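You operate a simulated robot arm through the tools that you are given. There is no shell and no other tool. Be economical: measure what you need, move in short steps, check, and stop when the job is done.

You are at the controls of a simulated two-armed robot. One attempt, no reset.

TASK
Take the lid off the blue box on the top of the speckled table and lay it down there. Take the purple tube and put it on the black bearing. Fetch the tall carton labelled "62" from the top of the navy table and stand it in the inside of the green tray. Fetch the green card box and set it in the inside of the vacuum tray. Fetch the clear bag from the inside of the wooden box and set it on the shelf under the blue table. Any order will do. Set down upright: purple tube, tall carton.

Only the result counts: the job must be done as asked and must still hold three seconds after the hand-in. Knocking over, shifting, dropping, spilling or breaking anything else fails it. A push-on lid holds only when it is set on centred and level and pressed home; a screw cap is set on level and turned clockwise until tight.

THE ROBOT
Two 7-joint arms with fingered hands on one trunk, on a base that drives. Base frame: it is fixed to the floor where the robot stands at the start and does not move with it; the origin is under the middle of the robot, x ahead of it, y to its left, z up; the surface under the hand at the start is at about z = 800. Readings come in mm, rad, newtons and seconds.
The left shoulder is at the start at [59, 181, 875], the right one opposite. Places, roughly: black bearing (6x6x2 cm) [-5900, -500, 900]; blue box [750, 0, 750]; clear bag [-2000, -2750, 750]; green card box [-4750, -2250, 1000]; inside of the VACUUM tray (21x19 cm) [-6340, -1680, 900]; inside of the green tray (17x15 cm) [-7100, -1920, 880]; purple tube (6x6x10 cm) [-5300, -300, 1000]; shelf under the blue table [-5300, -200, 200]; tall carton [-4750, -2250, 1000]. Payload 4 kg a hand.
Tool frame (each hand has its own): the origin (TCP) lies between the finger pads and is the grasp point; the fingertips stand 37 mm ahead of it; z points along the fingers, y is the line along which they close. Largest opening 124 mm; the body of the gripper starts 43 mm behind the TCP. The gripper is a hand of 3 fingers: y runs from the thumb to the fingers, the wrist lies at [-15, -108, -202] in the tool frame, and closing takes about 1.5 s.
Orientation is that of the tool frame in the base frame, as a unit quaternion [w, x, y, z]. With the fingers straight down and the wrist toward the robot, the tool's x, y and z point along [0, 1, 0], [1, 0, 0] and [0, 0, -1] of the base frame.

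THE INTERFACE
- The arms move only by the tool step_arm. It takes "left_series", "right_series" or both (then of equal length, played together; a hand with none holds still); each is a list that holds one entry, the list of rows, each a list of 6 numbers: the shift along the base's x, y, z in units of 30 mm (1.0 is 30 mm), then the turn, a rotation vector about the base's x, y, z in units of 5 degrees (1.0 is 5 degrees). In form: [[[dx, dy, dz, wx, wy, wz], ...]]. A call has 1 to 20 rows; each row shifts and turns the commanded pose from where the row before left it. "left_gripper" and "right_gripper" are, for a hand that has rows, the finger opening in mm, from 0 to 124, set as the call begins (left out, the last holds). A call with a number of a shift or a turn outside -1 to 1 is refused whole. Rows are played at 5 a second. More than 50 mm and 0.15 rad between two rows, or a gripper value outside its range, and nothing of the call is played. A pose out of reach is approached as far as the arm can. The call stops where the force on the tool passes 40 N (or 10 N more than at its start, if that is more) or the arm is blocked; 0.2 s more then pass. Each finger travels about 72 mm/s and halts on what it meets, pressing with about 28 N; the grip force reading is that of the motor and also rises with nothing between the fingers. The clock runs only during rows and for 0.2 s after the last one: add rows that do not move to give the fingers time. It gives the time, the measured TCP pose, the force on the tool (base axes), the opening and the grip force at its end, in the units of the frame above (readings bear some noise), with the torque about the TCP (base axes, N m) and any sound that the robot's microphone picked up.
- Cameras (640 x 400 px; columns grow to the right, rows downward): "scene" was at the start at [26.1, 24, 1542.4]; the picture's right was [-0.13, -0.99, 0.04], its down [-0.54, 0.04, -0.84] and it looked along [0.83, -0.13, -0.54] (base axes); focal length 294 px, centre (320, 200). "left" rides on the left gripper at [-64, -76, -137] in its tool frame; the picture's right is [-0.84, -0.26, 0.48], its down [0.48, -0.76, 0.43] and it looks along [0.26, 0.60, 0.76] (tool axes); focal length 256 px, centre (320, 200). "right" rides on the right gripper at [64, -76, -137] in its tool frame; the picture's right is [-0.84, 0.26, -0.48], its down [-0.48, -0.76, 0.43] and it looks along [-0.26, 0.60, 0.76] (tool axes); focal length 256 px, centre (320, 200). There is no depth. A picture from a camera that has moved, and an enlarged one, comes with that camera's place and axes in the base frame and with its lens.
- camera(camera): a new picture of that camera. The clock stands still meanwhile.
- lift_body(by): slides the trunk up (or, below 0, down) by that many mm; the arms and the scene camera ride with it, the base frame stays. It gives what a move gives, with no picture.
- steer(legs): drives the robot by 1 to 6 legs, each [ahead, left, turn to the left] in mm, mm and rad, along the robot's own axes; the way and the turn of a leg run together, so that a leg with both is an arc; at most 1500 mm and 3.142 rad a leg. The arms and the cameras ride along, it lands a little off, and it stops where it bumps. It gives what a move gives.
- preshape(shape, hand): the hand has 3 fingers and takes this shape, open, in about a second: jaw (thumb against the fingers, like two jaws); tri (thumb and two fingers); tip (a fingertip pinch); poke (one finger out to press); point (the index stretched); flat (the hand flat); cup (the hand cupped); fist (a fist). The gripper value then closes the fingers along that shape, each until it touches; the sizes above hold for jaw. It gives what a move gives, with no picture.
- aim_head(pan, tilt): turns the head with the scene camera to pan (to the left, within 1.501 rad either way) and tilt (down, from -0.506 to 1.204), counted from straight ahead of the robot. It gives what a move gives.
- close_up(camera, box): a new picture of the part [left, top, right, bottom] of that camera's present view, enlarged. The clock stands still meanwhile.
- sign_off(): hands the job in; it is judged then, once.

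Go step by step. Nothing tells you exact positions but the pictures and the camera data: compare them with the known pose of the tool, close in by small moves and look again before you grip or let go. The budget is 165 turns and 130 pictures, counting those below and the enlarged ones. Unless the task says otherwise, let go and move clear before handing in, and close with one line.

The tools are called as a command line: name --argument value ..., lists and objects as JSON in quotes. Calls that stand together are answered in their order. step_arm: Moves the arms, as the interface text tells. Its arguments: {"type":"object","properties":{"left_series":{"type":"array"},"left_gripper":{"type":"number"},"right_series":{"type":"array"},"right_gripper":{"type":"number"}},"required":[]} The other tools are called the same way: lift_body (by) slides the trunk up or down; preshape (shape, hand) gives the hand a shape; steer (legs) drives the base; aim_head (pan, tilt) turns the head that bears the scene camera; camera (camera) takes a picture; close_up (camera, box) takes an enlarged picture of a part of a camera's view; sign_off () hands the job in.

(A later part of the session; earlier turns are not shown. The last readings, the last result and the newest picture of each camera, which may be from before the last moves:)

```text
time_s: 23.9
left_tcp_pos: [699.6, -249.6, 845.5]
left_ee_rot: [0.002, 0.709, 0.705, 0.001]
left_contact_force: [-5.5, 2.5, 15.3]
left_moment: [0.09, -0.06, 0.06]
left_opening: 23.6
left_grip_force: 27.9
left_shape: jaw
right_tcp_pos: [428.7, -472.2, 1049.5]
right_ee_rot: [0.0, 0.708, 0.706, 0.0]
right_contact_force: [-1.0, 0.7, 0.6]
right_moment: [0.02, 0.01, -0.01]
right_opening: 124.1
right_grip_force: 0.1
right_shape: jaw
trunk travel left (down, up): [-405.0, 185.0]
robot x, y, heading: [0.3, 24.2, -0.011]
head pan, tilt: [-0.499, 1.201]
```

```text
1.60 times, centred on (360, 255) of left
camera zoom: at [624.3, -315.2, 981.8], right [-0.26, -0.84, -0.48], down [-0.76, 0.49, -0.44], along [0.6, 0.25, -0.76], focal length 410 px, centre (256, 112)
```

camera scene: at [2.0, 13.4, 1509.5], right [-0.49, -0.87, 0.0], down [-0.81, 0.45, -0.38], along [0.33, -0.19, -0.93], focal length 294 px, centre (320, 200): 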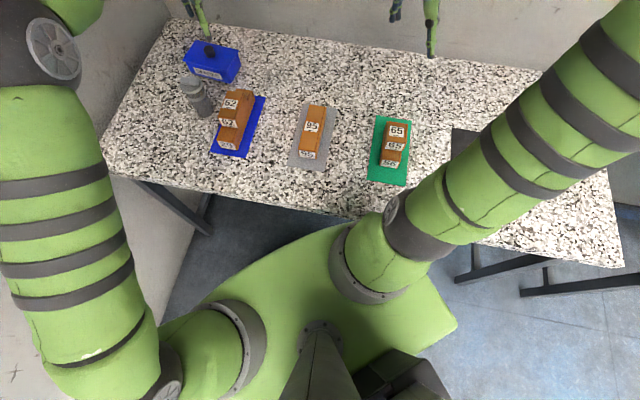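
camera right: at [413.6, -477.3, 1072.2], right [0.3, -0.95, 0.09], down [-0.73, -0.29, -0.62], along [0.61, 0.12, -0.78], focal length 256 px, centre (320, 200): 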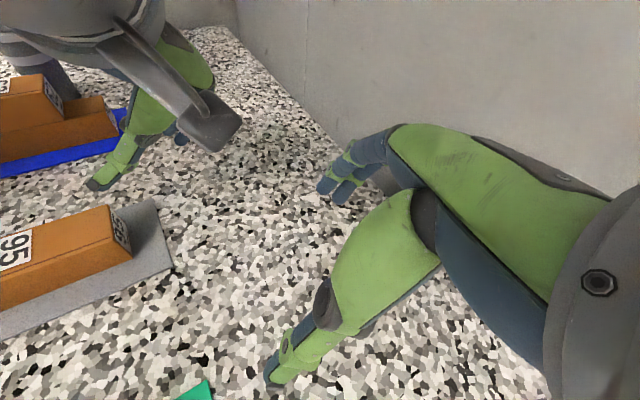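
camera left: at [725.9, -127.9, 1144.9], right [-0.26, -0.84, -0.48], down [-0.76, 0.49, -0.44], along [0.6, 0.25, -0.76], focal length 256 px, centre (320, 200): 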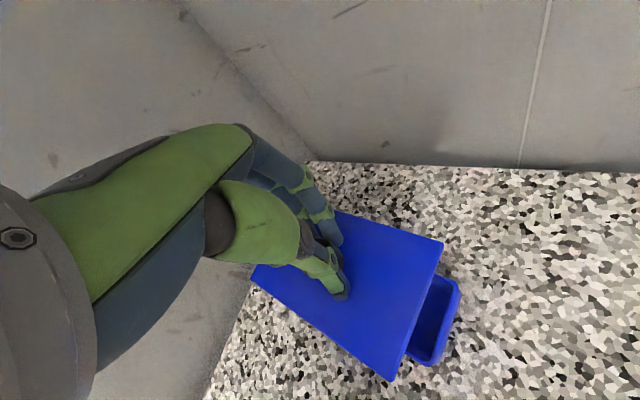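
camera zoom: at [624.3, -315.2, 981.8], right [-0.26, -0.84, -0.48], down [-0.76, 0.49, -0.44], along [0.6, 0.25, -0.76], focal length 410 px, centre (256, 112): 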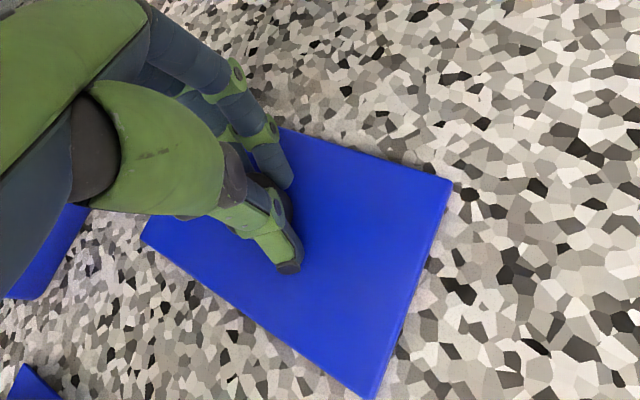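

The lid rests on the table. I open and lift the hand away.

step_arm --left_series '[[[0, 0, 0, 0, 0, 0], [0, 0, 0, 0, 0, 0], [0, 0, 0, 0, 0, 0], [0, 0, 0, 0, 0, 0], [0, 0, 0, 0, 0, 0]]]' --left_gripper 70

step_arm --left_series '[[[0, 0, 0.5, 0, 0, 0], [0, 0, 0.8, 0, 0, 0], [0, 0, 1, 0, 0, 0], [0, 0, 1, 0, 0, 0], [0, 0, 1, 0, 0, 0], [0, 0, 1, 0, 0, 0], [0, 0, 1, 0, 0, 0]]]'

aim_head --pan 0.0 --tilt 0.9

camera --camera "scene"

```text
time_s: 25.1
left_tcp_pos: [699.0, -250.5, 844.0]
left_ee_rot: [0.0, 0.708, 0.706, 0.002]
left_contact_force: [1.7, 0.3, 3.3]
left_moment: [0.01, 0.03, 0.01]
left_opening: 67.7
left_grip_force: 0.2
left_shape: jaw
right_tcp_pos: [427.4, -472.6, 1049.8]
right_ee_rot: [-0.001, 0.709, 0.706, 0.0]
right_contact_force: [0.4, 0.3, -0.4]
right_moment: [-0.01, -0.01, -0.02]
right_opening: 123.8
right_grip_force: 0.0
right_shape: jaw
trunk travel left (down, up): [-405.0, 185.0]
robot x, y, heading: [-0.7, 23.1, -0.009]
head pan, tilt: [-0.499, 1.201]
```

```text
time_s: 26.7
left_tcp_pos: [696.7, -248.1, 1032.9]
left_ee_rot: [0.0, 0.708, 0.706, 0.001]
left_contact_force: [0.6, 0.4, 0.3]
left_moment: [0.02, -0.01, 0.02]
left_opening: 69.9
left_grip_force: 0.1
left_shape: jaw
right_tcp_pos: [429.5, -473.1, 1049.3]
right_ee_rot: [-0.001, 0.708, 0.706, 0.001]
right_contact_force: [0.0, -0.4, -0.3]
right_moment: [-0.02, 0.01, -0.02]
right_opening: 124.1
right_grip_force: 0.0
right_shape: jaw
trunk travel left (down, up): [-405.0, 185.0]
robot x, y, heading: [-2.8, 27.8, -0.012]
head pan, tilt: [-0.499, 1.201]
```

```text
time_s: 27.6
left_tcp_pos: [696.7, -249.7, 1033.0]
left_ee_rot: [0.001, 0.709, 0.706, 0.001]
left_contact_force: [-0.9, 0.4, 0.1]
left_moment: [0.02, 0.03, -0.01]
left_opening: 69.8
left_grip_force: 0.0
left_shape: jaw
right_tcp_pos: [428.0, -472.5, 1048.8]
right_ee_rot: [-0.002, 0.709, 0.706, 0.0]
right_contact_force: [-0.3, 0.1, -0.5]
right_moment: [0.03, -0.01, -0.02]
right_opening: 123.8
right_grip_force: 0.0
right_shape: jaw
trunk travel left (down, up): [-405.0, 185.0]
robot x, y, heading: [0.7, 25.2, -0.011]
head pan, tilt: [0.0, 0.901]
```

```text
100 pictures are left
camera scene: at [29.4, 40.2, 1529.0], right [-0.01, -1.0, 0.01], down [-0.78, 0.0, -0.63], along [0.63, -0.02, -0.78], focal length 294 px, centre (320, 200)
```

scene: 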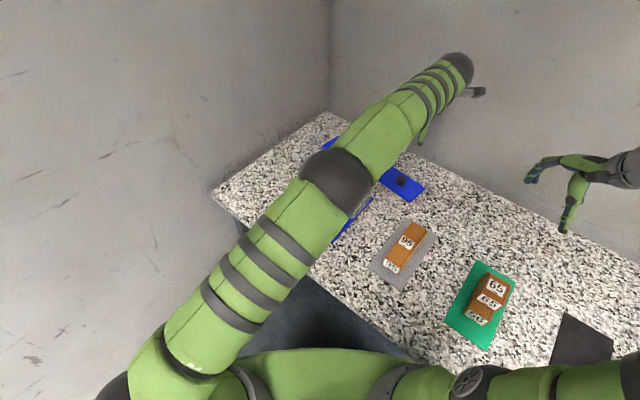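

The lid lies flat with nothing else disturbed. I now fold both hands in and raise them for driving.

step_arm --left_series '[[[0, 0, 1, 0, 0, 0], [0, 0.5, 1, 0, 0, 0], [-0.5, 1, 0.4, 0, 0, 0], [-0.5, 1, 0.4, 0, 0, 0], [-0.5, 1, 0.2, 0, 0, 0], [-0.5, 1, 0.2, 0, 0, 0], [-0.5, 1, 0.2, 0, 0, 0], [-0.5, 1, 0.2, 0, 0, 0], [-0.6, 1, 0.2, 0, 0, 0], [-0.6, 1, 0.2, 0, 0, 0], [-0.6, 1, 0, 0, 0, 0], [-0.6, 1, 0, 0, 0, 0], [-0.6, 1, 0, 0, 0, 0], [-0.6, 1, 0, 0, 0, 0], [-0.6, 1, 0, 0, 0, 0], [0, 0, 0, 0, 0, 0]]]' --right_series '[[[0, 0, 0.25, 0, 0, 0], [0, 0, 0.25, 0, 0, 0], [0, 0, 0.25, 0, 0, 0], [0, 0, 0.25, 0, 0, 0], [0, 0, 0.25, 0, 0, 0], [0, 0, 0.25, 0, 0, 0], [0, 0.5, 0.25, 0, 0, 0], [0, 0.5, 0.25, 0, 0, 0], [0, 0.5, 0.25, 0, 0, 0], [0, 0.5, 0.25, 0, 0, 0], [0, 0.5, 0.25, 0, 0, 0], [0, 0.5, 0.25, 0, 0, 0], [0, 0.5, 0.25, 0, 0, 0], [0, 0.5, 0.25, 0, 0, 0], [0, 0.5, 0.25, 0, 0, 0], [0, 0, 0, 0, 0, 0]]]'

aim_head --pan -1.5 --tilt 0.5

camera --camera "scene"

aim_head --pan 1.5 --tilt 0.5

camera --camera "scene"

```text
time_s: 31.0
left_tcp_pos: [480.5, 154.4, 1148.0]
left_ee_rot: [0.002, 0.709, 0.705, 0.001]
left_contact_force: [-0.6, -1.0, -1.2]
left_moment: [0.0, 0.04, 0.0]
left_opening: 69.7
left_grip_force: 0.2
left_shape: jaw
right_tcp_pos: [429.2, -335.8, 1159.8]
right_ee_rot: [-0.001, 0.708, 0.706, 0.0]
right_contact_force: [0.6, 0.2, -0.6]
right_moment: [0.02, 0.0, -0.02]
right_opening: 124.0
right_grip_force: 0.0
right_shape: jaw
trunk travel left (down, up): [-405.0, 185.0]
robot x, y, heading: [-5.0, 22.1, -0.015]
head pan, tilt: [0.0, 0.901]
```

```text
time_s: 32.6
left_tcp_pos: [481.0, 154.9, 1146.5]
left_ee_rot: [0.0, 0.709, 0.705, 0.001]
left_contact_force: [-0.4, -0.1, 0.4]
left_moment: [-0.02, -0.02, 0.0]
left_opening: 69.7
left_grip_force: 0.0
left_shape: jaw
right_tcp_pos: [428.5, -334.9, 1160.1]
right_ee_rot: [-0.001, 0.708, 0.706, 0.0]
right_contact_force: [0.7, 0.2, 0.3]
right_moment: [0.02, -0.01, 0.01]
right_opening: 123.9
right_grip_force: 0.0
right_shape: jaw
trunk travel left (down, up): [-405.0, 185.0]
robot x, y, heading: [1.7, 22.3, -0.009]
head pan, tilt: [-1.499, 0.499]
```

```text
99 pictures are left
camera scene: at [-40.5, -49.8, 1563.4], right [-1.0, -0.06, -0.01], down [-0.02, 0.47, -0.88], along [0.06, -0.88, -0.47], focal length 294 px, centre (320, 200)
```

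scene: 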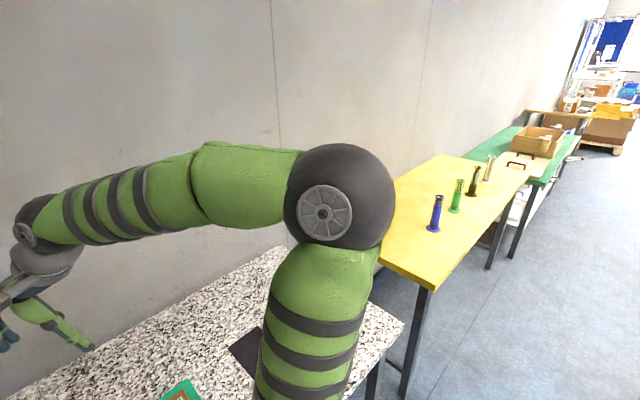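

```text
time_s: 35.2
left_tcp_pos: [480.6, 155.1, 1145.7]
left_ee_rot: [0.0, 0.709, 0.705, 0.001]
left_contact_force: [-0.6, 0.2, 0.3]
left_moment: [0.02, -0.01, 0.0]
left_opening: 69.7
left_grip_force: 0.1
left_shape: jaw
right_tcp_pos: [428.4, -335.9, 1160.4]
right_ee_rot: [-0.001, 0.708, 0.707, 0.001]
right_contact_force: [-0.3, 1.0, 0.4]
right_moment: [0.01, -0.06, -0.04]
right_opening: 123.8
right_grip_force: 0.1
right_shape: jaw
trunk travel left (down, up): [-405.0, 185.0]
robot x, y, heading: [1.5, 23.1, -0.01]
head pan, tilt: [1.499, 0.499]
```

```text
98 pictures are left
camera scene: at [-38.4, 131.4, 1561.4], right [1.0, -0.08, 0.01], down [-0.03, -0.49, -0.87], along [0.08, 0.87, -0.49], focal length 294 px, centre (320, 200)
```

scene: 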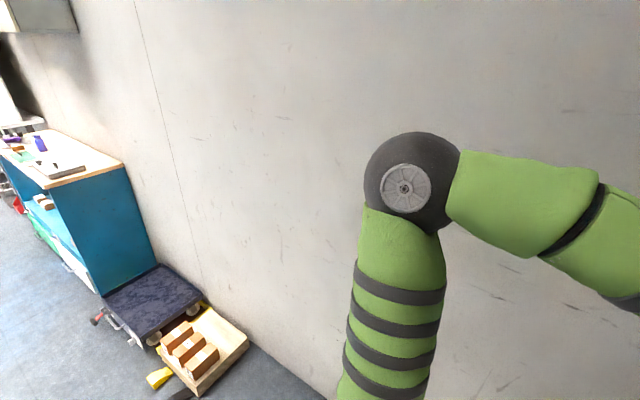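

The room opens behind me: speckled, yellow and green tables line the right wall, and the wooden box with the clear bag stands on the green one. I back off the table, turn to face that wall and side-step along it.

steer --legs '[[-180, 180, 0], [0, 0, -0.775], [0, -1000, 0]]'

aim_head --pan -1.2 --tilt 0.45

camera --camera "scene"

```text
time_s: 36.4
left_tcp_pos: [446.8, 180.0, 1148.6]
left_ee_rot: [-0.003, 0.678, 0.735, 0.002]
left_contact_force: [-0.1, -0.3, -0.2]
left_moment: [-0.02, -0.01, 0.01]
left_opening: 69.9
left_grip_force: 0.1
left_shape: jaw
right_tcp_pos: [435.6, -313.3, 1159.1]
right_ee_rot: [-0.005, 0.676, 0.737, 0.0]
right_contact_force: [-0.1, 0.1, -0.3]
right_moment: [0.0, -0.02, -0.01]
right_opening: 123.7
right_grip_force: 0.0
right_shape: jaw
trunk travel left (down, up): [-405.0, 185.0]
robot x, y, heading: [-26.8, 14.8, 0.073]
head pan, tilt: [1.499, 0.499]
stopped in leg 1: the robot was blocked; the commanded pose is now the measured one
```

```text
time_s: 38.8
left_tcp_pos: [446.4, 180.5, 1148.7]
left_ee_rot: [-0.005, 0.677, 0.736, 0.003]
left_contact_force: [0.1, -0.7, 1.4]
left_moment: [0.02, 0.01, 0.0]
left_opening: 69.7
left_grip_force: 0.2
left_shape: jaw
right_tcp_pos: [436.9, -313.5, 1155.6]
right_ee_rot: [-0.007, 0.677, 0.736, 0.0]
right_contact_force: [-0.2, 0.2, 0.4]
right_moment: [0.03, 0.02, 0.0]
right_opening: 123.7
right_grip_force: 0.1
right_shape: jaw
trunk travel left (down, up): [-405.0, 185.0]
robot x, y, heading: [-31.9, 14.3, 0.074]
head pan, tilt: [-1.201, 0.45]
```

```text
97 pictures are left
camera scene: at [-25.6, -66.3, 1570.6], right [-0.9, -0.43, 0.0], down [-0.19, 0.39, -0.9], along [0.39, -0.81, -0.43], focal length 294 px, centre (320, 200)
```

scene: 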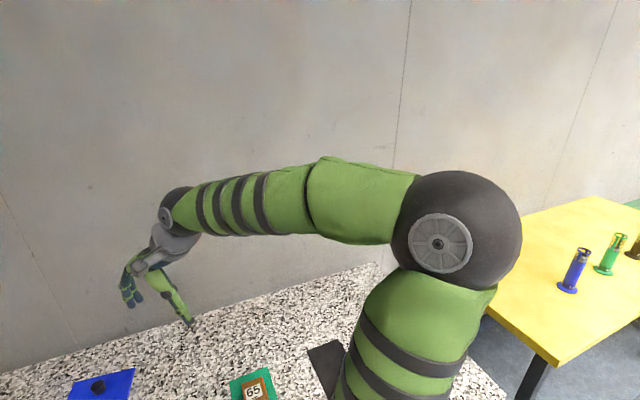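

The robot is blocked on leaving, having pivoted a little. I look down at both sides for what it touches.

aim_head --pan 1.5 --tilt 1.1

camera --camera "scene"

aim_head --pan -1.5 --tilt 1.1

camera --camera "scene"

```text
time_s: 41.2
left_tcp_pos: [445.5, 179.3, 1148.4]
left_ee_rot: [-0.005, 0.678, 0.735, 0.002]
left_contact_force: [-0.6, -0.9, -0.4]
left_moment: [0.0, -0.01, 0.01]
left_opening: 69.8
left_grip_force: 0.1
left_shape: jaw
right_tcp_pos: [436.6, -313.5, 1156.1]
right_ee_rot: [-0.006, 0.677, 0.736, 0.0]
right_contact_force: [0.8, -1.6, 0.1]
right_moment: [0.01, -0.02, 0.02]
right_opening: 124.2
right_grip_force: 0.1
right_shape: jaw
trunk travel left (down, up): [-405.0, 185.0]
robot x, y, heading: [-30.6, 14.0, 0.08]
head pan, tilt: [1.499, 1.1]
```

```text
96 pictures are left
camera scene: at [-65.9, 80.2, 1517.9], right [1.0, 0.0, 0.0], down [0.0, -0.89, -0.45], along [0.0, 0.45, -0.89], focal length 294 px, centre (320, 200)
```

scene: 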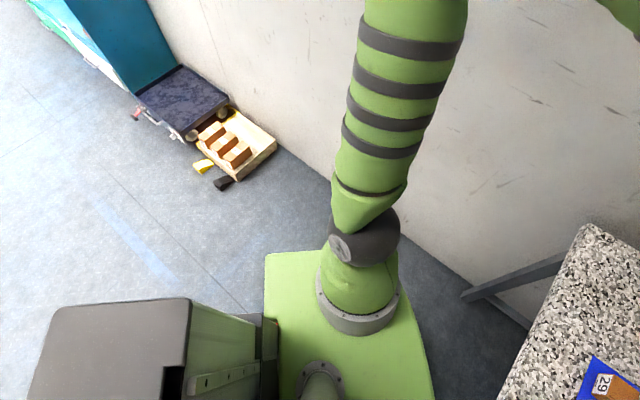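

```text
time_s: 43.8
left_tcp_pos: [445.7, 181.1, 1148.6]
left_ee_rot: [-0.005, 0.678, 0.735, 0.001]
left_contact_force: [1.0, 0.5, 0.5]
left_moment: [-0.01, -0.05, -0.01]
left_opening: 69.9
left_grip_force: 0.1
left_shape: jaw
right_tcp_pos: [435.9, -313.6, 1155.4]
right_ee_rot: [-0.006, 0.677, 0.736, 0.0]
right_contact_force: [0.0, 0.8, 0.5]
right_moment: [-0.01, 0.0, -0.01]
right_opening: 123.7
right_grip_force: 0.1
right_shape: jaw
trunk travel left (down, up): [-405.0, 185.0]
robot x, y, heading: [-30.7, 13.5, 0.074]
head pan, tilt: [-1.499, 1.1]
```

```text
95 pictures are left
camera scene: at [-56.8, -44.9, 1518.1], right [-0.99, -0.15, 0.0], down [-0.13, 0.88, -0.46], along [0.07, -0.45, -0.89], focal length 294 px, centre (320, 200)
```

scene: 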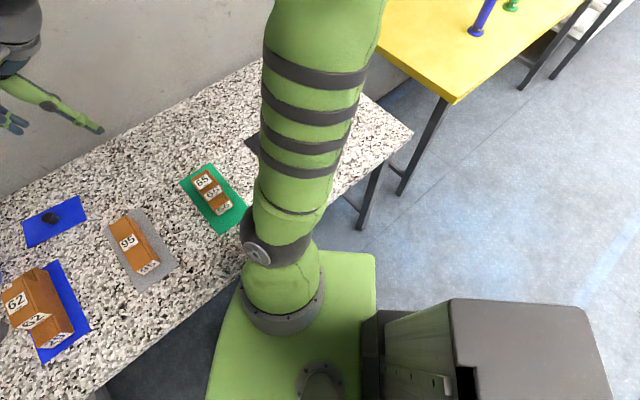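

The left elbow was up against the left wall, so the leftward leg was the culprit. I back out to the rear-right, clear of wall and table, and then turn to face the table row.

steer --legs '[[-390, -40, 0], [0, 0, -0.78]]'

aim_head --pan -0.9 --tilt 0.5

camera --camera "scene"

```text
time_s: 45.2
left_tcp_pos: [366.7, 225.6, 1147.5]
left_ee_rot: [-0.001, 0.606, 0.796, 0.001]
left_contact_force: [0.6, 0.3, 0.3]
left_moment: [0.0, -0.04, 0.04]
left_opening: 70.0
left_grip_force: 0.1
left_shape: jaw
right_tcp_pos: [452.5, -259.3, 1158.7]
right_ee_rot: [-0.003, 0.604, 0.797, -0.001]
right_contact_force: [0.2, 0.5, 0.2]
right_moment: [0.03, 0.0, 0.0]
right_opening: 123.8
right_grip_force: 0.0
right_shape: jaw
trunk travel left (down, up): [-405.0, 185.0]
robot x, y, heading: [-68.5, -27.0, 0.262]
head pan, tilt: [-1.499, 1.1]
stopped in leg 1: the robot was blocked; the commanded pose is now the measured one
```

```text
time_s: 46.2
left_tcp_pos: [367.5, 226.3, 1147.3]
left_ee_rot: [-0.003, 0.605, 0.796, 0.0]
left_contact_force: [-0.3, 0.3, 0.0]
left_moment: [-0.01, 0.03, 0.0]
left_opening: 69.8
left_grip_force: 0.1
left_shape: jaw
right_tcp_pos: [451.4, -259.7, 1157.1]
right_ee_rot: [-0.006, 0.605, 0.796, -0.002]
right_contact_force: [-0.1, -0.5, 0.3]
right_moment: [0.04, 0.0, -0.01]
right_opening: 124.0
right_grip_force: 0.0
right_shape: jaw
trunk travel left (down, up): [-405.0, 185.0]
robot x, y, heading: [-65.3, -28.1, 0.261]
head pan, tilt: [-0.901, 0.499]
```

```text
94 pictures are left
camera scene: at [-30.5, -81.3, 1565.5], right [-0.59, -0.8, 0.0], down [-0.38, 0.28, -0.88], along [0.71, -0.52, -0.47], focal length 294 px, centre (320, 200)
```

scene: 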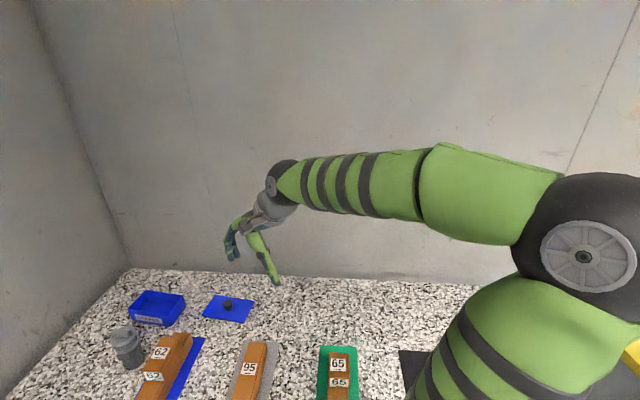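

Each time the robot pivots about a point to its front-right, so something there holds it. I look down at the front and front-right.

aim_head --pan -0.4 --tilt 1.2

camera --camera "scene"

aim_head --pan 0.6 --tilt 1.2

camera --camera "scene"

```text
time_s: 47.3
left_tcp_pos: [368.7, 226.1, 1147.7]
left_ee_rot: [-0.003, 0.605, 0.796, 0.001]
left_contact_force: [-0.4, 0.7, 0.6]
left_moment: [0.01, -0.01, 0.04]
left_opening: 69.9
left_grip_force: 0.1
left_shape: jaw
right_tcp_pos: [453.0, -258.8, 1157.0]
right_ee_rot: [-0.005, 0.604, 0.797, -0.001]
right_contact_force: [-0.2, -0.1, 0.0]
right_moment: [0.01, 0.03, 0.04]
right_opening: 123.8
right_grip_force: 0.0
right_shape: jaw
trunk travel left (down, up): [-405.0, 185.0]
robot x, y, heading: [-67.6, -27.7, 0.267]
head pan, tilt: [-0.4, 1.201]
```

```text
93 pictures are left
camera scene: at [-47.9, -35.0, 1511.6], right [-0.14, -0.99, 0.0], down [-0.92, 0.12, -0.37], along [0.36, -0.05, -0.93], focal length 294 px, centre (320, 200)
```

scene: 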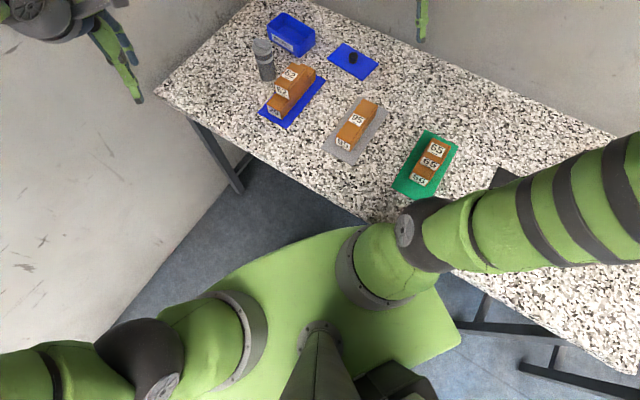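

```text
time_s: 48.6
left_tcp_pos: [368.5, 227.4, 1147.6]
left_ee_rot: [-0.003, 0.606, 0.796, 0.0]
left_contact_force: [0.5, -0.6, 0.7]
left_moment: [0.0, -0.02, -0.01]
left_opening: 70.0
left_grip_force: 0.0
left_shape: jaw
right_tcp_pos: [452.5, -259.4, 1156.8]
right_ee_rot: [-0.006, 0.604, 0.797, -0.001]
right_contact_force: [0.0, -0.2, 0.1]
right_moment: [0.02, 0.01, 0.0]
right_opening: 124.1
right_grip_force: 0.1
right_shape: jaw
trunk travel left (down, up): [-405.0, 185.0]
robot x, y, heading: [-67.7, -29.0, 0.264]
head pan, tilt: [0.6, 1.201]
```

```text
92 pictures are left
camera scene: at [-67.2, 15.2, 1511.2], right [0.76, -0.65, 0.01], down [-0.6, -0.71, -0.36], along [0.24, 0.27, -0.93], focal length 294 px, centre (320, 200)
```

scene: 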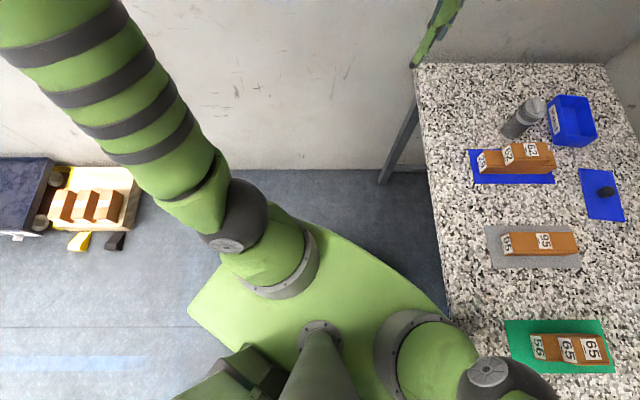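

The pivot line also fits something behind me on the right-rear, hidden by my own rear body. I try a turn in place to free myself and see.

steer --legs '[[0, 0, 0.4]]'

aim_head --pan 1.5 --tilt 0.9

camera --camera "scene"

```text
time_s: 50.2
left_tcp_pos: [235.7, 283.2, 1163.5]
left_ee_rot: [0.005, 0.475, 0.88, 0.016]
left_contact_force: [-5.2, 0.5, 1.7]
left_moment: [-0.11, -0.49, -0.05]
left_opening: 70.1
left_grip_force: 0.1
left_shape: jaw
right_tcp_pos: [464.4, -154.8, 1170.8]
right_ee_rot: [0.003, 0.475, 0.88, 0.014]
right_contact_force: [-3.5, 1.4, 2.4]
right_moment: [-0.16, -0.31, -0.08]
right_opening: 124.1
right_grip_force: 0.1
right_shape: jaw
trunk travel left (down, up): [-405.0, 185.0]
robot x, y, heading: [-71.8, -68.1, 0.574]
head pan, tilt: [0.6, 1.201]
```

```text
time_s: 51.4
left_tcp_pos: [269.3, 280.8, 1149.3]
left_ee_rot: [-0.004, 0.492, 0.87, 0.001]
left_contact_force: [1.1, -2.4, -0.9]
left_moment: [0.17, 0.04, 0.05]
left_opening: 69.9
left_grip_force: 0.1
left_shape: jaw
right_tcp_pos: [481.4, -163.0, 1156.5]
right_ee_rot: [-0.006, 0.49, 0.871, 0.0]
right_contact_force: [0.7, -2.5, -2.2]
right_moment: [0.16, 0.04, 0.03]
right_opening: 124.0
right_grip_force: 0.2
right_shape: jaw
trunk travel left (down, up): [-405.0, 185.0]
robot x, y, heading: [-86.8, -79.3, 0.538]
head pan, tilt: [1.499, 0.901]
```

```text
91 pictures are left
camera scene: at [-157.5, -28.1, 1531.2], right [0.89, 0.45, 0.01], down [0.36, -0.7, -0.62], along [-0.27, 0.56, -0.79], focal length 294 px, centre (320, 200)
```

scene: 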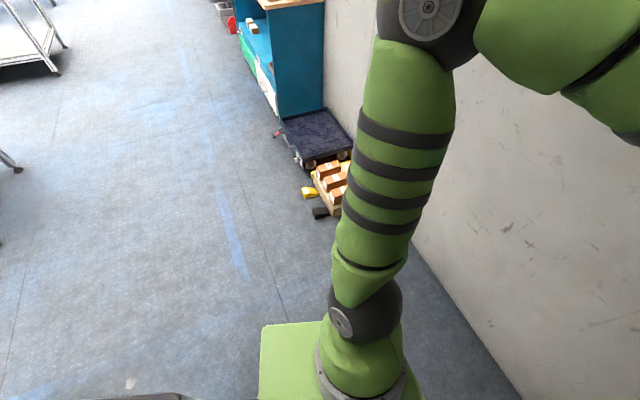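

The floor behind looks clear. I try backing straight along the present heading, which runs nearly parallel to the table.

steer --legs '[[-200, 0, 0]]'

aim_head --pan -1.0 --tilt 1.1

camera --camera "scene"

```text
time_s: 52.7
left_tcp_pos: [166.2, 290.7, 1144.6]
left_ee_rot: [-0.002, 0.395, 0.919, -0.003]
left_contact_force: [0.7, 0.1, 0.5]
left_moment: [0.04, 0.03, 0.0]
left_opening: 69.8
left_grip_force: 0.1
left_shape: jaw
right_tcp_pos: [468.6, -96.2, 1155.3]
right_ee_rot: [-0.004, 0.394, 0.919, -0.002]
right_contact_force: [0.1, 1.1, -0.3]
right_moment: [0.04, -0.01, -0.04]
right_opening: 123.7
right_grip_force: 0.2
right_shape: jaw
trunk travel left (down, up): [-405.0, 185.0]
robot x, y, heading: [-101.0, -141.4, 0.755]
head pan, tilt: [1.499, 0.901]
stopped in leg 1: the robot was blocked; the commanded pose is now the measured one
```

```text
time_s: 55.0
left_tcp_pos: [165.8, 291.7, 1147.1]
left_ee_rot: [-0.003, 0.394, 0.919, -0.003]
left_contact_force: [-0.2, -0.6, -0.2]
left_moment: [-0.03, 0.0, 0.02]
left_opening: 69.9
left_grip_force: 0.0
left_shape: jaw
right_tcp_pos: [469.9, -97.2, 1155.7]
right_ee_rot: [-0.006, 0.393, 0.92, -0.003]
right_contact_force: [0.2, 0.5, 0.6]
right_moment: [0.02, -0.02, -0.01]
right_opening: 124.0
right_grip_force: 0.1
right_shape: jaw
trunk travel left (down, up): [-405.0, 185.0]
robot x, y, heading: [-107.7, -142.3, 0.755]
head pan, tilt: [-1.0, 1.1]
```

```text
90 pictures are left
camera scene: at [-71.9, -174.6, 1518.2], right [-0.24, -0.97, 0.0], down [-0.86, 0.21, -0.46], along [0.44, -0.11, -0.89], focal length 294 px, centre (320, 200)
```

scene: 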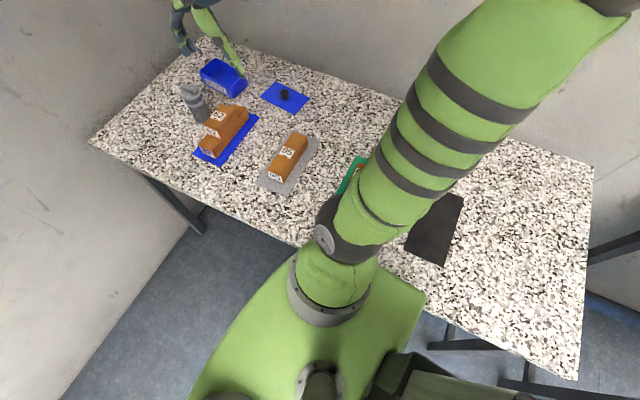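

The body's right-rear corner lies right on the table edge. I move straight left, square off the table.

steer --legs '[[0, 250, 0]]'

camera --camera "scene"

```text
time_s: 56.3
left_tcp_pos: [98.2, 339.7, 1139.7]
left_ee_rot: [0.012, 0.383, 0.924, -0.006]
left_contact_force: [0.3, -0.3, 0.7]
left_moment: [-0.02, 0.02, 0.02]
left_opening: 69.9
left_grip_force: 0.0
left_shape: jaw
right_tcp_pos: [412.0, -41.9, 1162.4]
right_ee_rot: [0.011, 0.382, 0.924, -0.007]
right_contact_force: [0.4, -0.4, 0.4]
right_moment: [0.05, 0.02, 0.03]
right_opening: 124.2
right_grip_force: 0.0
right_shape: jaw
trunk travel left (down, up): [-405.0, 185.0]
robot x, y, heading: [-137.0, -120.5, 0.782]
head pan, tilt: [-1.0, 1.1]
stopped in leg 1: the robot was blocked; the commanded pose is now the measured one
```

```text
89 pictures are left
camera scene: at [-105.4, -154.8, 1517.6], right [-0.22, -0.98, 0.0], down [-0.87, 0.19, -0.46], along [0.45, -0.1, -0.89], focal length 294 px, centre (320, 200)
```

scene: 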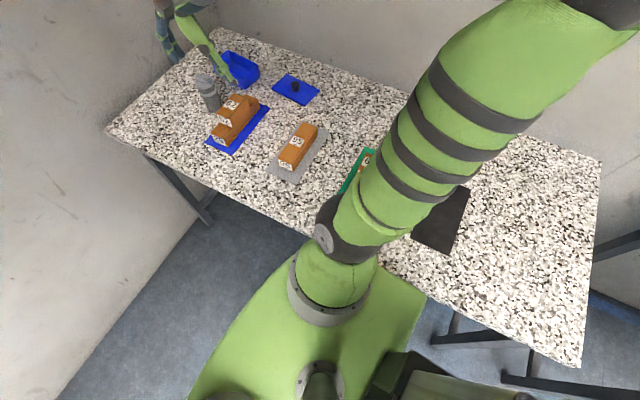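

It moved only 37 mm before leaning and stopping. I try short legs, which may let the base keep up.

steer --legs '[[0, 40, 0], [0, 40, 0], [0, 40, 0], [0, 40, 0], [0, 40, 0], [0, 40, 0]]'

aim_head --pan 1.5 --tilt 1.2

camera --camera "scene"

```text
time_s: 59.6
left_tcp_pos: [-69.8, 514.9, 1124.7]
left_ee_rot: [0.009, 0.381, 0.924, -0.007]
left_contact_force: [0.0, -0.4, -0.1]
left_moment: [-0.01, -0.01, -0.01]
left_opening: 70.0
left_grip_force: 0.0
left_shape: jaw
right_tcp_pos: [243.0, 133.9, 1147.1]
right_ee_rot: [0.007, 0.38, 0.925, -0.008]
right_contact_force: [0.7, 1.1, 0.4]
right_moment: [-0.03, -0.05, 0.04]
right_opening: 124.1
right_grip_force: 0.1
right_shape: jaw
trunk travel left (down, up): [-405.0, 185.0]
robot x, y, heading: [-306.5, 55.8, 0.783]
head pan, tilt: [-1.0, 1.1]
```

```text
time_s: 61.9
left_tcp_pos: [-69.6, 514.3, 1125.4]
left_ee_rot: [0.009, 0.381, 0.925, -0.007]
left_contact_force: [-0.1, 1.0, 0.1]
left_moment: [-0.04, 0.01, -0.02]
left_opening: 69.7
left_grip_force: 0.1
left_shape: jaw
right_tcp_pos: [244.1, 134.2, 1145.3]
right_ee_rot: [0.006, 0.381, 0.925, -0.007]
right_contact_force: [-0.3, 0.2, -0.4]
right_moment: [-0.02, -0.02, 0.01]
right_opening: 123.9
right_grip_force: 0.1
right_shape: jaw
trunk travel left (down, up): [-405.0, 185.0]
robot x, y, heading: [-311.5, 50.9, 0.786]
head pan, tilt: [1.499, 1.201]
```

```text
88 pictures are left
camera scene: at [-369.7, 76.0, 1498.3], right [0.76, 0.65, 0.0], down [0.61, -0.71, -0.36], along [-0.24, 0.27, -0.93], focal length 294 px, centre (320, 200)
```

scene: 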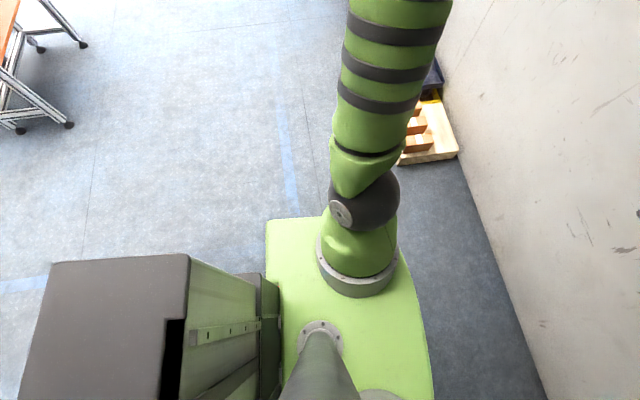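

Free at last: the base dropped level and moved as told. Now I turn to face the table row, back off a little and side-step right toward the green table.

steer --legs '[[0, 0, -1.49], [-150, 0, 0], [0, -1200, 0], [0, -1100, 0]]'

aim_head --pan -0.4 --tilt 0.6

camera --camera "scene"

```text
time_s: 77.9
left_tcp_pos: [-1474.3, -1800.7, 1124.8]
left_ee_rot: [0.002, 0.911, 0.413, -0.01]
left_contact_force: [-0.2, 0.6, -0.3]
left_moment: [0.03, 0.0, 0.02]
left_opening: 70.1
left_grip_force: 0.0
left_shape: jaw
right_tcp_pos: [-1833.5, -2140.4, 1146.0]
right_ee_rot: [0.0, 0.91, 0.415, -0.011]
right_contact_force: [-0.6, -0.3, -0.3]
right_moment: [-0.02, 0.0, 0.0]
right_opening: 123.8
right_grip_force: 0.1
right_shape: jaw
trunk travel left (down, up): [-405.0, 185.0]
robot x, y, heading: [-1948.6, -1590.3, -0.72]
head pan, tilt: [1.499, 1.201]
```

```text
time_s: 79.8
left_tcp_pos: [-1473.6, -1799.7, 1125.6]
left_ee_rot: [0.003, 0.91, 0.414, -0.012]
left_contact_force: [0.3, -0.1, 0.1]
left_moment: [0.03, -0.01, 0.03]
left_opening: 70.3
left_grip_force: 0.1
left_shape: jaw
right_tcp_pos: [-1832.1, -2138.7, 1147.0]
right_ee_rot: [0.0, 0.909, 0.416, -0.01]
right_contact_force: [0.8, -0.3, 0.6]
right_moment: [-0.02, 0.0, -0.04]
right_opening: 123.9
right_grip_force: 0.0
right_shape: jaw
trunk travel left (down, up): [-405.0, 185.0]
robot x, y, heading: [-1949.1, -1592.7, -0.718]
head pan, tilt: [-0.4, 0.6]
```

```text
87 pictures are left
camera scene: at [-1934.9, -1651.6, 1542.9], right [-0.9, -0.44, 0.0], down [-0.25, 0.51, -0.82], along [0.36, -0.74, -0.57], focal length 294 px, centre (320, 200)
```

scene: 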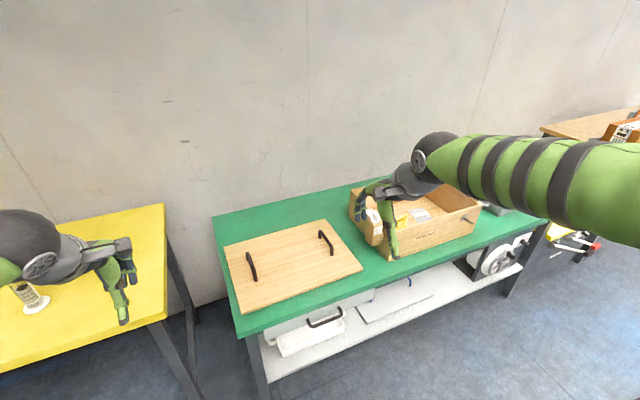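

The wooden box with its contents is in view near (-1914, -2642). I side-step right another half metre and look in.

steer --legs '[[-40, -520, 0]]'

aim_head --pan -0.3 --tilt 0.85

camera --camera "scene"

camera --camera "right"

```text
time_s: 82.8
left_tcp_pos: [-1844.0, -2163.3, 1125.0]
left_ee_rot: [0.002, 0.909, 0.416, -0.011]
left_contact_force: [-0.3, -0.1, 0.7]
left_moment: [0.0, -0.01, -0.04]
left_opening: 70.1
left_grip_force: 0.0
left_shape: jaw
right_tcp_pos: [-2200.6, -2503.8, 1145.2]
right_ee_rot: [0.001, 0.909, 0.417, -0.01]
right_contact_force: [-0.1, -0.2, -0.6]
right_moment: [0.01, 0.0, 0.03]
right_opening: 123.9
right_grip_force: 0.2
right_shape: jaw
trunk travel left (down, up): [-405.0, 185.0]
robot x, y, heading: [-2319.0, -1959.7, -0.713]
head pan, tilt: [-0.4, 0.6]
```

```text
time_s: 83.6
left_tcp_pos: [-1843.4, -2163.0, 1125.8]
left_ee_rot: [0.002, 0.909, 0.417, -0.011]
left_contact_force: [0.2, -0.4, -0.5]
left_moment: [-0.01, -0.01, 0.0]
left_opening: 70.1
left_grip_force: 0.1
left_shape: jaw
right_tcp_pos: [-2200.8, -2504.1, 1145.6]
right_ee_rot: [0.0, 0.909, 0.418, -0.01]
right_contact_force: [0.2, 0.8, -0.8]
right_moment: [0.03, 0.03, 0.01]
right_opening: 124.2
right_grip_force: 0.1
right_shape: jaw
trunk travel left (down, up): [-405.0, 185.0]
robot x, y, heading: [-2322.9, -1956.2, -0.72]
head pan, tilt: [-0.3, 0.85]
```

```text
86 pictures are left
camera scene: at [-2303.2, -2003.1, 1522.0], right [-0.85, -0.53, 0.0], down [-0.4, 0.64, -0.66], along [0.35, -0.56, -0.75], focal length 294 px, centre (320, 200)
```

scene: 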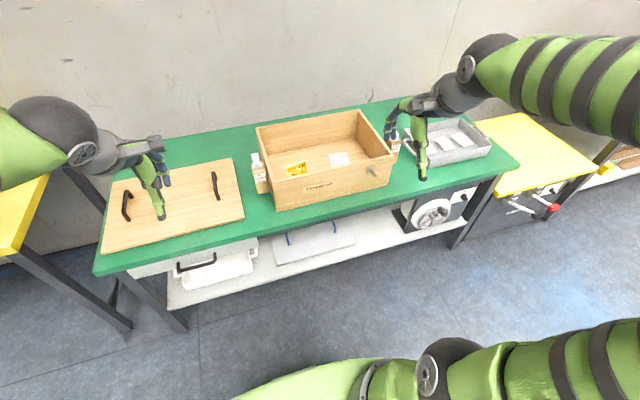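

```text
85 pictures are left
camera right: at [-2214.2, -2404.4, 1282.3], right [-0.34, -0.8, 0.5], down [-0.9, 0.12, -0.42], along [0.27, -0.59, -0.76], focal length 256 px, centre (320, 200)
```

right: 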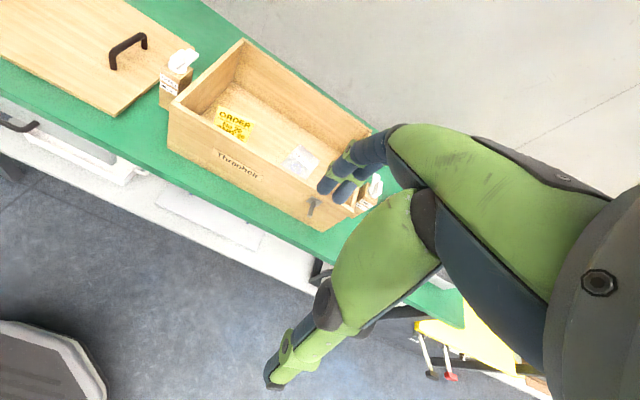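

The clear bag lies in the right half of the box near (-1908, -2789, 762). I step in a bit and take closer views.

steer --legs '[[100, -80, 0]]'

close_up --camera "scene" --box '[200, 80, 440, 230]'

camera --camera "right"

```text
time_s: 84.8
left_tcp_pos: [-1820.8, -2288.9, 1125.3]
left_ee_rot: [0.001, 0.909, 0.418, -0.01]
left_contact_force: [0.8, 0.5, -0.3]
left_moment: [0.0, -0.01, 0.01]
left_opening: 70.1
left_grip_force: 0.1
left_shape: jaw
right_tcp_pos: [-2178.0, -2629.3, 1144.6]
right_ee_rot: [-0.001, 0.909, 0.417, -0.011]
right_contact_force: [0.1, 0.0, 0.2]
right_moment: [0.04, -0.01, 0.02]
right_opening: 124.3
right_grip_force: 0.0
right_shape: jaw
trunk travel left (down, up): [-405.0, 185.0]
robot x, y, heading: [-2298.2, -2084.7, -0.715]
head pan, tilt: [-0.3, 0.85]
```

```text
2.67 times, centred on (320, 155) of scene
camera zoom: at [-2279.7, -2130.1, 1521.9], right [-0.85, -0.53, 0.0], down [-0.4, 0.64, -0.66], along [0.35, -0.56, -0.75], focal length 783 px, centre (320, 320)
```

zoom: 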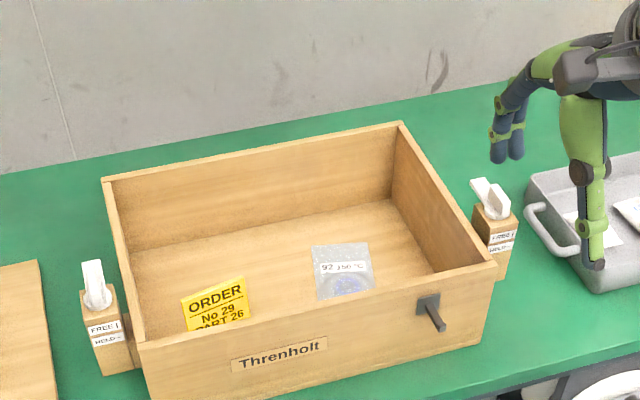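

```text
83 pictures are left
camera right: at [-2190.4, -2531.2, 1281.8], right [-0.34, -0.8, 0.5], down [-0.9, 0.12, -0.42], along [0.27, -0.59, -0.76], focal length 256 px, centre (320, 200)
```

right: 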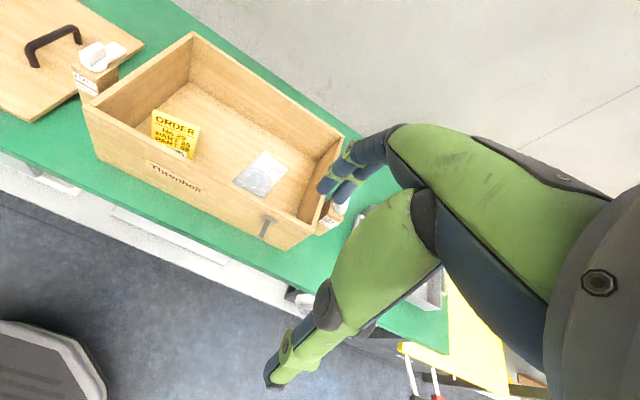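

The bag is near (-1905, -2796, 757), box rim at z = 844, bag 129 mm from the near wall. I bring the right hand above it.

step_arm --right_series '[[[0.91, -0.56, -0.6, 0, 0, 0], [0.91, -0.56, -0.6, 0, 0, 0], [0.91, -0.56, -0.6, 0, 0, 0], [0.91, -0.56, -0.6, 0, 0, 0], [0.91, -0.56, -0.6, 0, 0, 0], [0.91, -0.56, -0.6, 0, 0, 0], [0.91, -0.56, -0.6, 0, 0, 0], [0.91, -0.56, -0.6, 0, 0, 0], [0.91, -0.56, -0.6, 0, 0, 0], [0.91, -0.54, -0.6, 0, 0, 0], [0, 0, 0, 0, 0, 0]]]' --right_gripper 124

camera --camera "right"

close_up --camera "scene" --box '[200, 80, 440, 230]'

```text
time_s: 87.2
left_tcp_pos: [-1820.2, -2286.9, 1124.3]
left_ee_rot: [0.003, 0.909, 0.417, -0.011]
left_contact_force: [0.0, 0.1, -0.6]
left_moment: [0.02, 0.0, 0.0]
left_opening: 69.9
left_grip_force: 0.0
left_shape: jaw
right_tcp_pos: [-1903.7, -2794.3, 968.8]
right_ee_rot: [0.0, 0.908, 0.418, -0.011]
right_contact_force: [0.4, 0.8, 0.2]
right_moment: [-0.02, 0.02, -0.01]
right_opening: 124.1
right_grip_force: 0.1
right_shape: jaw
trunk travel left (down, up): [-405.0, 185.0]
robot x, y, heading: [-2295.5, -2083.5, -0.717]
head pan, tilt: [-0.3, 0.85]
```

```text
82 pictures are left
camera right: at [-1915.3, -2696.0, 1104.7], right [-0.34, -0.8, 0.5], down [-0.9, 0.12, -0.42], along [0.27, -0.59, -0.76], focal length 256 px, centre (320, 200)
```

right: 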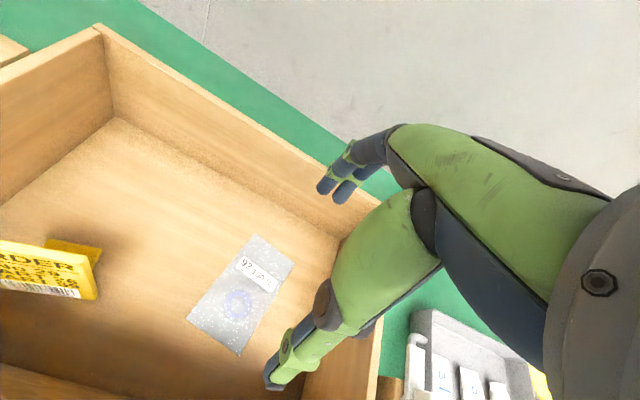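

```text
2.67 times, centred on (320, 155) of scene
camera zoom: at [-2280.0, -2128.6, 1522.0], right [-0.85, -0.53, 0.0], down [-0.4, 0.64, -0.66], along [0.35, -0.56, -0.75], focal length 783 px, centre (320, 320)
```

zoom: 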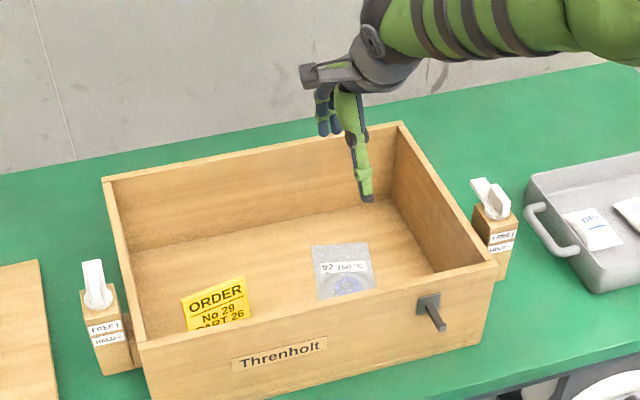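

The bag is about 72 x 130 mm with its long side toward me, so the fingers should close across its width. I turn the hand 90 degrees about the vertical, wrist to the right.

step_arm --right_series '[[[0.3, -0.36, 0, 0, 0, 1], [0, 0, 0, 0, 0, 1], [0, 0, 0, 0, 0, 1], [0, 0, 0, 0, 0, 1], [0, 0, 0, 0, 0, 1], [0, 0, 0, 0, 0, 1], [0, 0, 0, 0, 0, 1], [0, 0, 0, 0, 0, 1], [0, 0, 0, 0, 0, 1], [0, 0, 0, 0, 0, 1], [0, 0, 0, 0, 0, 1], [0, 0, 0, 0, 0, 1], [0, 0, 0, 0, 0, 1], [0, 0, 0, 0, 0, 1], [0, 0, 0, 0, 0, 1], [0, 0, 0, 0, 0, 1], [0, 0, 0, 0, 0, 1], [0, 0, 0, 0, 0, 0]]]'

camera --camera "right"

close_up --camera "scene" --box '[200, 80, 440, 230]'

```text
time_s: 91.0
left_tcp_pos: [-1819.1, -2288.6, 1126.0]
left_ee_rot: [0.002, 0.909, 0.417, -0.012]
left_contact_force: [-0.8, 0.4, -0.5]
left_moment: [-0.01, 0.01, -0.02]
left_opening: 70.2
left_grip_force: 0.1
left_shape: jaw
right_tcp_pos: [-1896.8, -2808.0, 966.1]
right_ee_rot: [0.008, 0.387, 0.922, -0.007]
right_contact_force: [-0.4, -0.6, -0.5]
right_moment: [-0.02, -0.01, -0.01]
right_opening: 124.1
right_grip_force: 0.1
right_shape: jaw
trunk travel left (down, up): [-405.0, 185.0]
robot x, y, heading: [-2296.9, -2080.5, -0.711]
head pan, tilt: [-0.3, 0.85]
```

```text
80 pictures are left
camera right: at [-1995.6, -2812.4, 1102.3], right [0.77, -0.41, 0.5], down [-0.2, -0.89, -0.42], along [0.61, 0.22, -0.76], focal length 256 px, centre (320, 200)
```

right: 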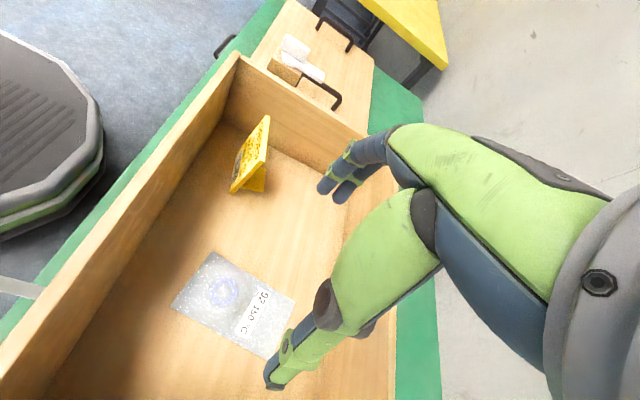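

```text
2.67 times, centred on (320, 155) of scene
camera zoom: at [-2279.8, -2128.8, 1522.0], right [-0.85, -0.53, 0.0], down [-0.4, 0.64, -0.66], along [0.35, -0.56, -0.75], focal length 783 px, centre (320, 320)
```

zoom: 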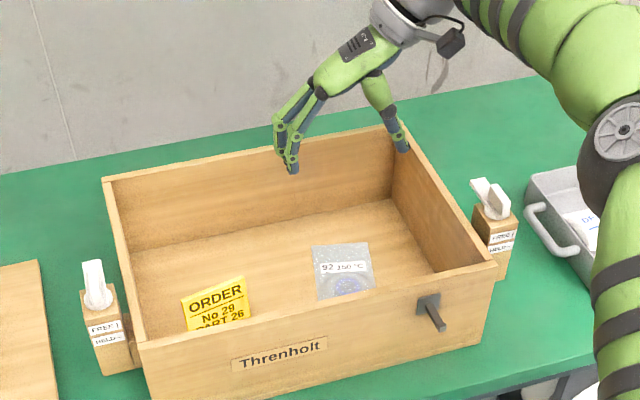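

Alignment is good. I descend halfway and check arm clearance.

step_arm --right_series '[[[-0.2, -0.1, -0.7, 0, 0, 0], [0, 0, -0.7, 0, 0, 0], [0, 0, -0.7, 0, 0, 0], [0, 0, -0.7, 0, 0, 0], [0, 0, -0.7, 0, 0, 0], [0, 0, 0, 0, 0, 0]]]'

camera --camera "scene"

camera --camera "right"

```text
time_s: 92.4
left_tcp_pos: [-1819.8, -2287.0, 1124.8]
left_ee_rot: [0.002, 0.909, 0.417, -0.01]
left_contact_force: [0.0, -0.8, 0.5]
left_moment: [0.03, 0.0, 0.01]
left_opening: 70.1
left_grip_force: 0.0
left_shape: jaw
right_tcp_pos: [-1901.0, -2811.4, 862.1]
right_ee_rot: [0.008, 0.387, 0.922, -0.007]
right_contact_force: [0.3, -0.5, -0.9]
right_moment: [-0.04, 0.02, 0.0]
right_opening: 123.9
right_grip_force: 0.0
right_shape: jaw
trunk travel left (down, up): [-405.0, 185.0]
robot x, y, heading: [-2294.2, -2086.9, -0.712]
head pan, tilt: [-0.3, 0.85]
```

```text
78 pictures are left
camera scene: at [-2279.8, -2128.8, 1522.0], right [-0.85, -0.53, 0.0], down [-0.4, 0.64, -0.66], along [0.35, -0.56, -0.75], focal length 294 px, centre (320, 200)
```

scene: 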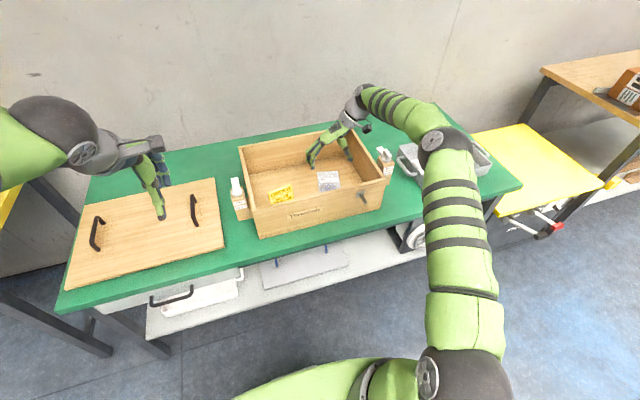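

```text
77 pictures are left
camera right: at [-2001.6, -2815.8, 998.0], right [0.77, -0.41, 0.5], down [-0.2, -0.89, -0.42], along [0.61, 0.22, -0.76], focal length 256 px, centre (320, 200)
```

right: 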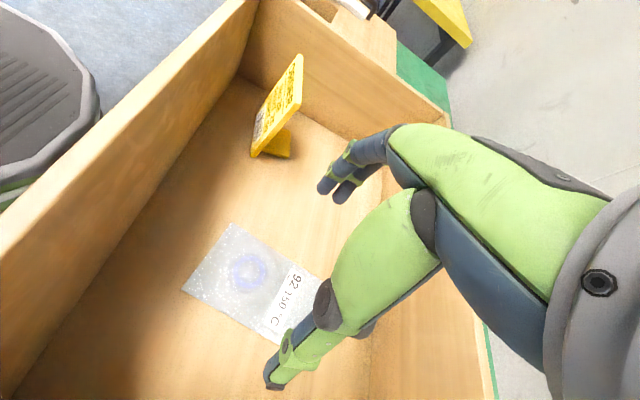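

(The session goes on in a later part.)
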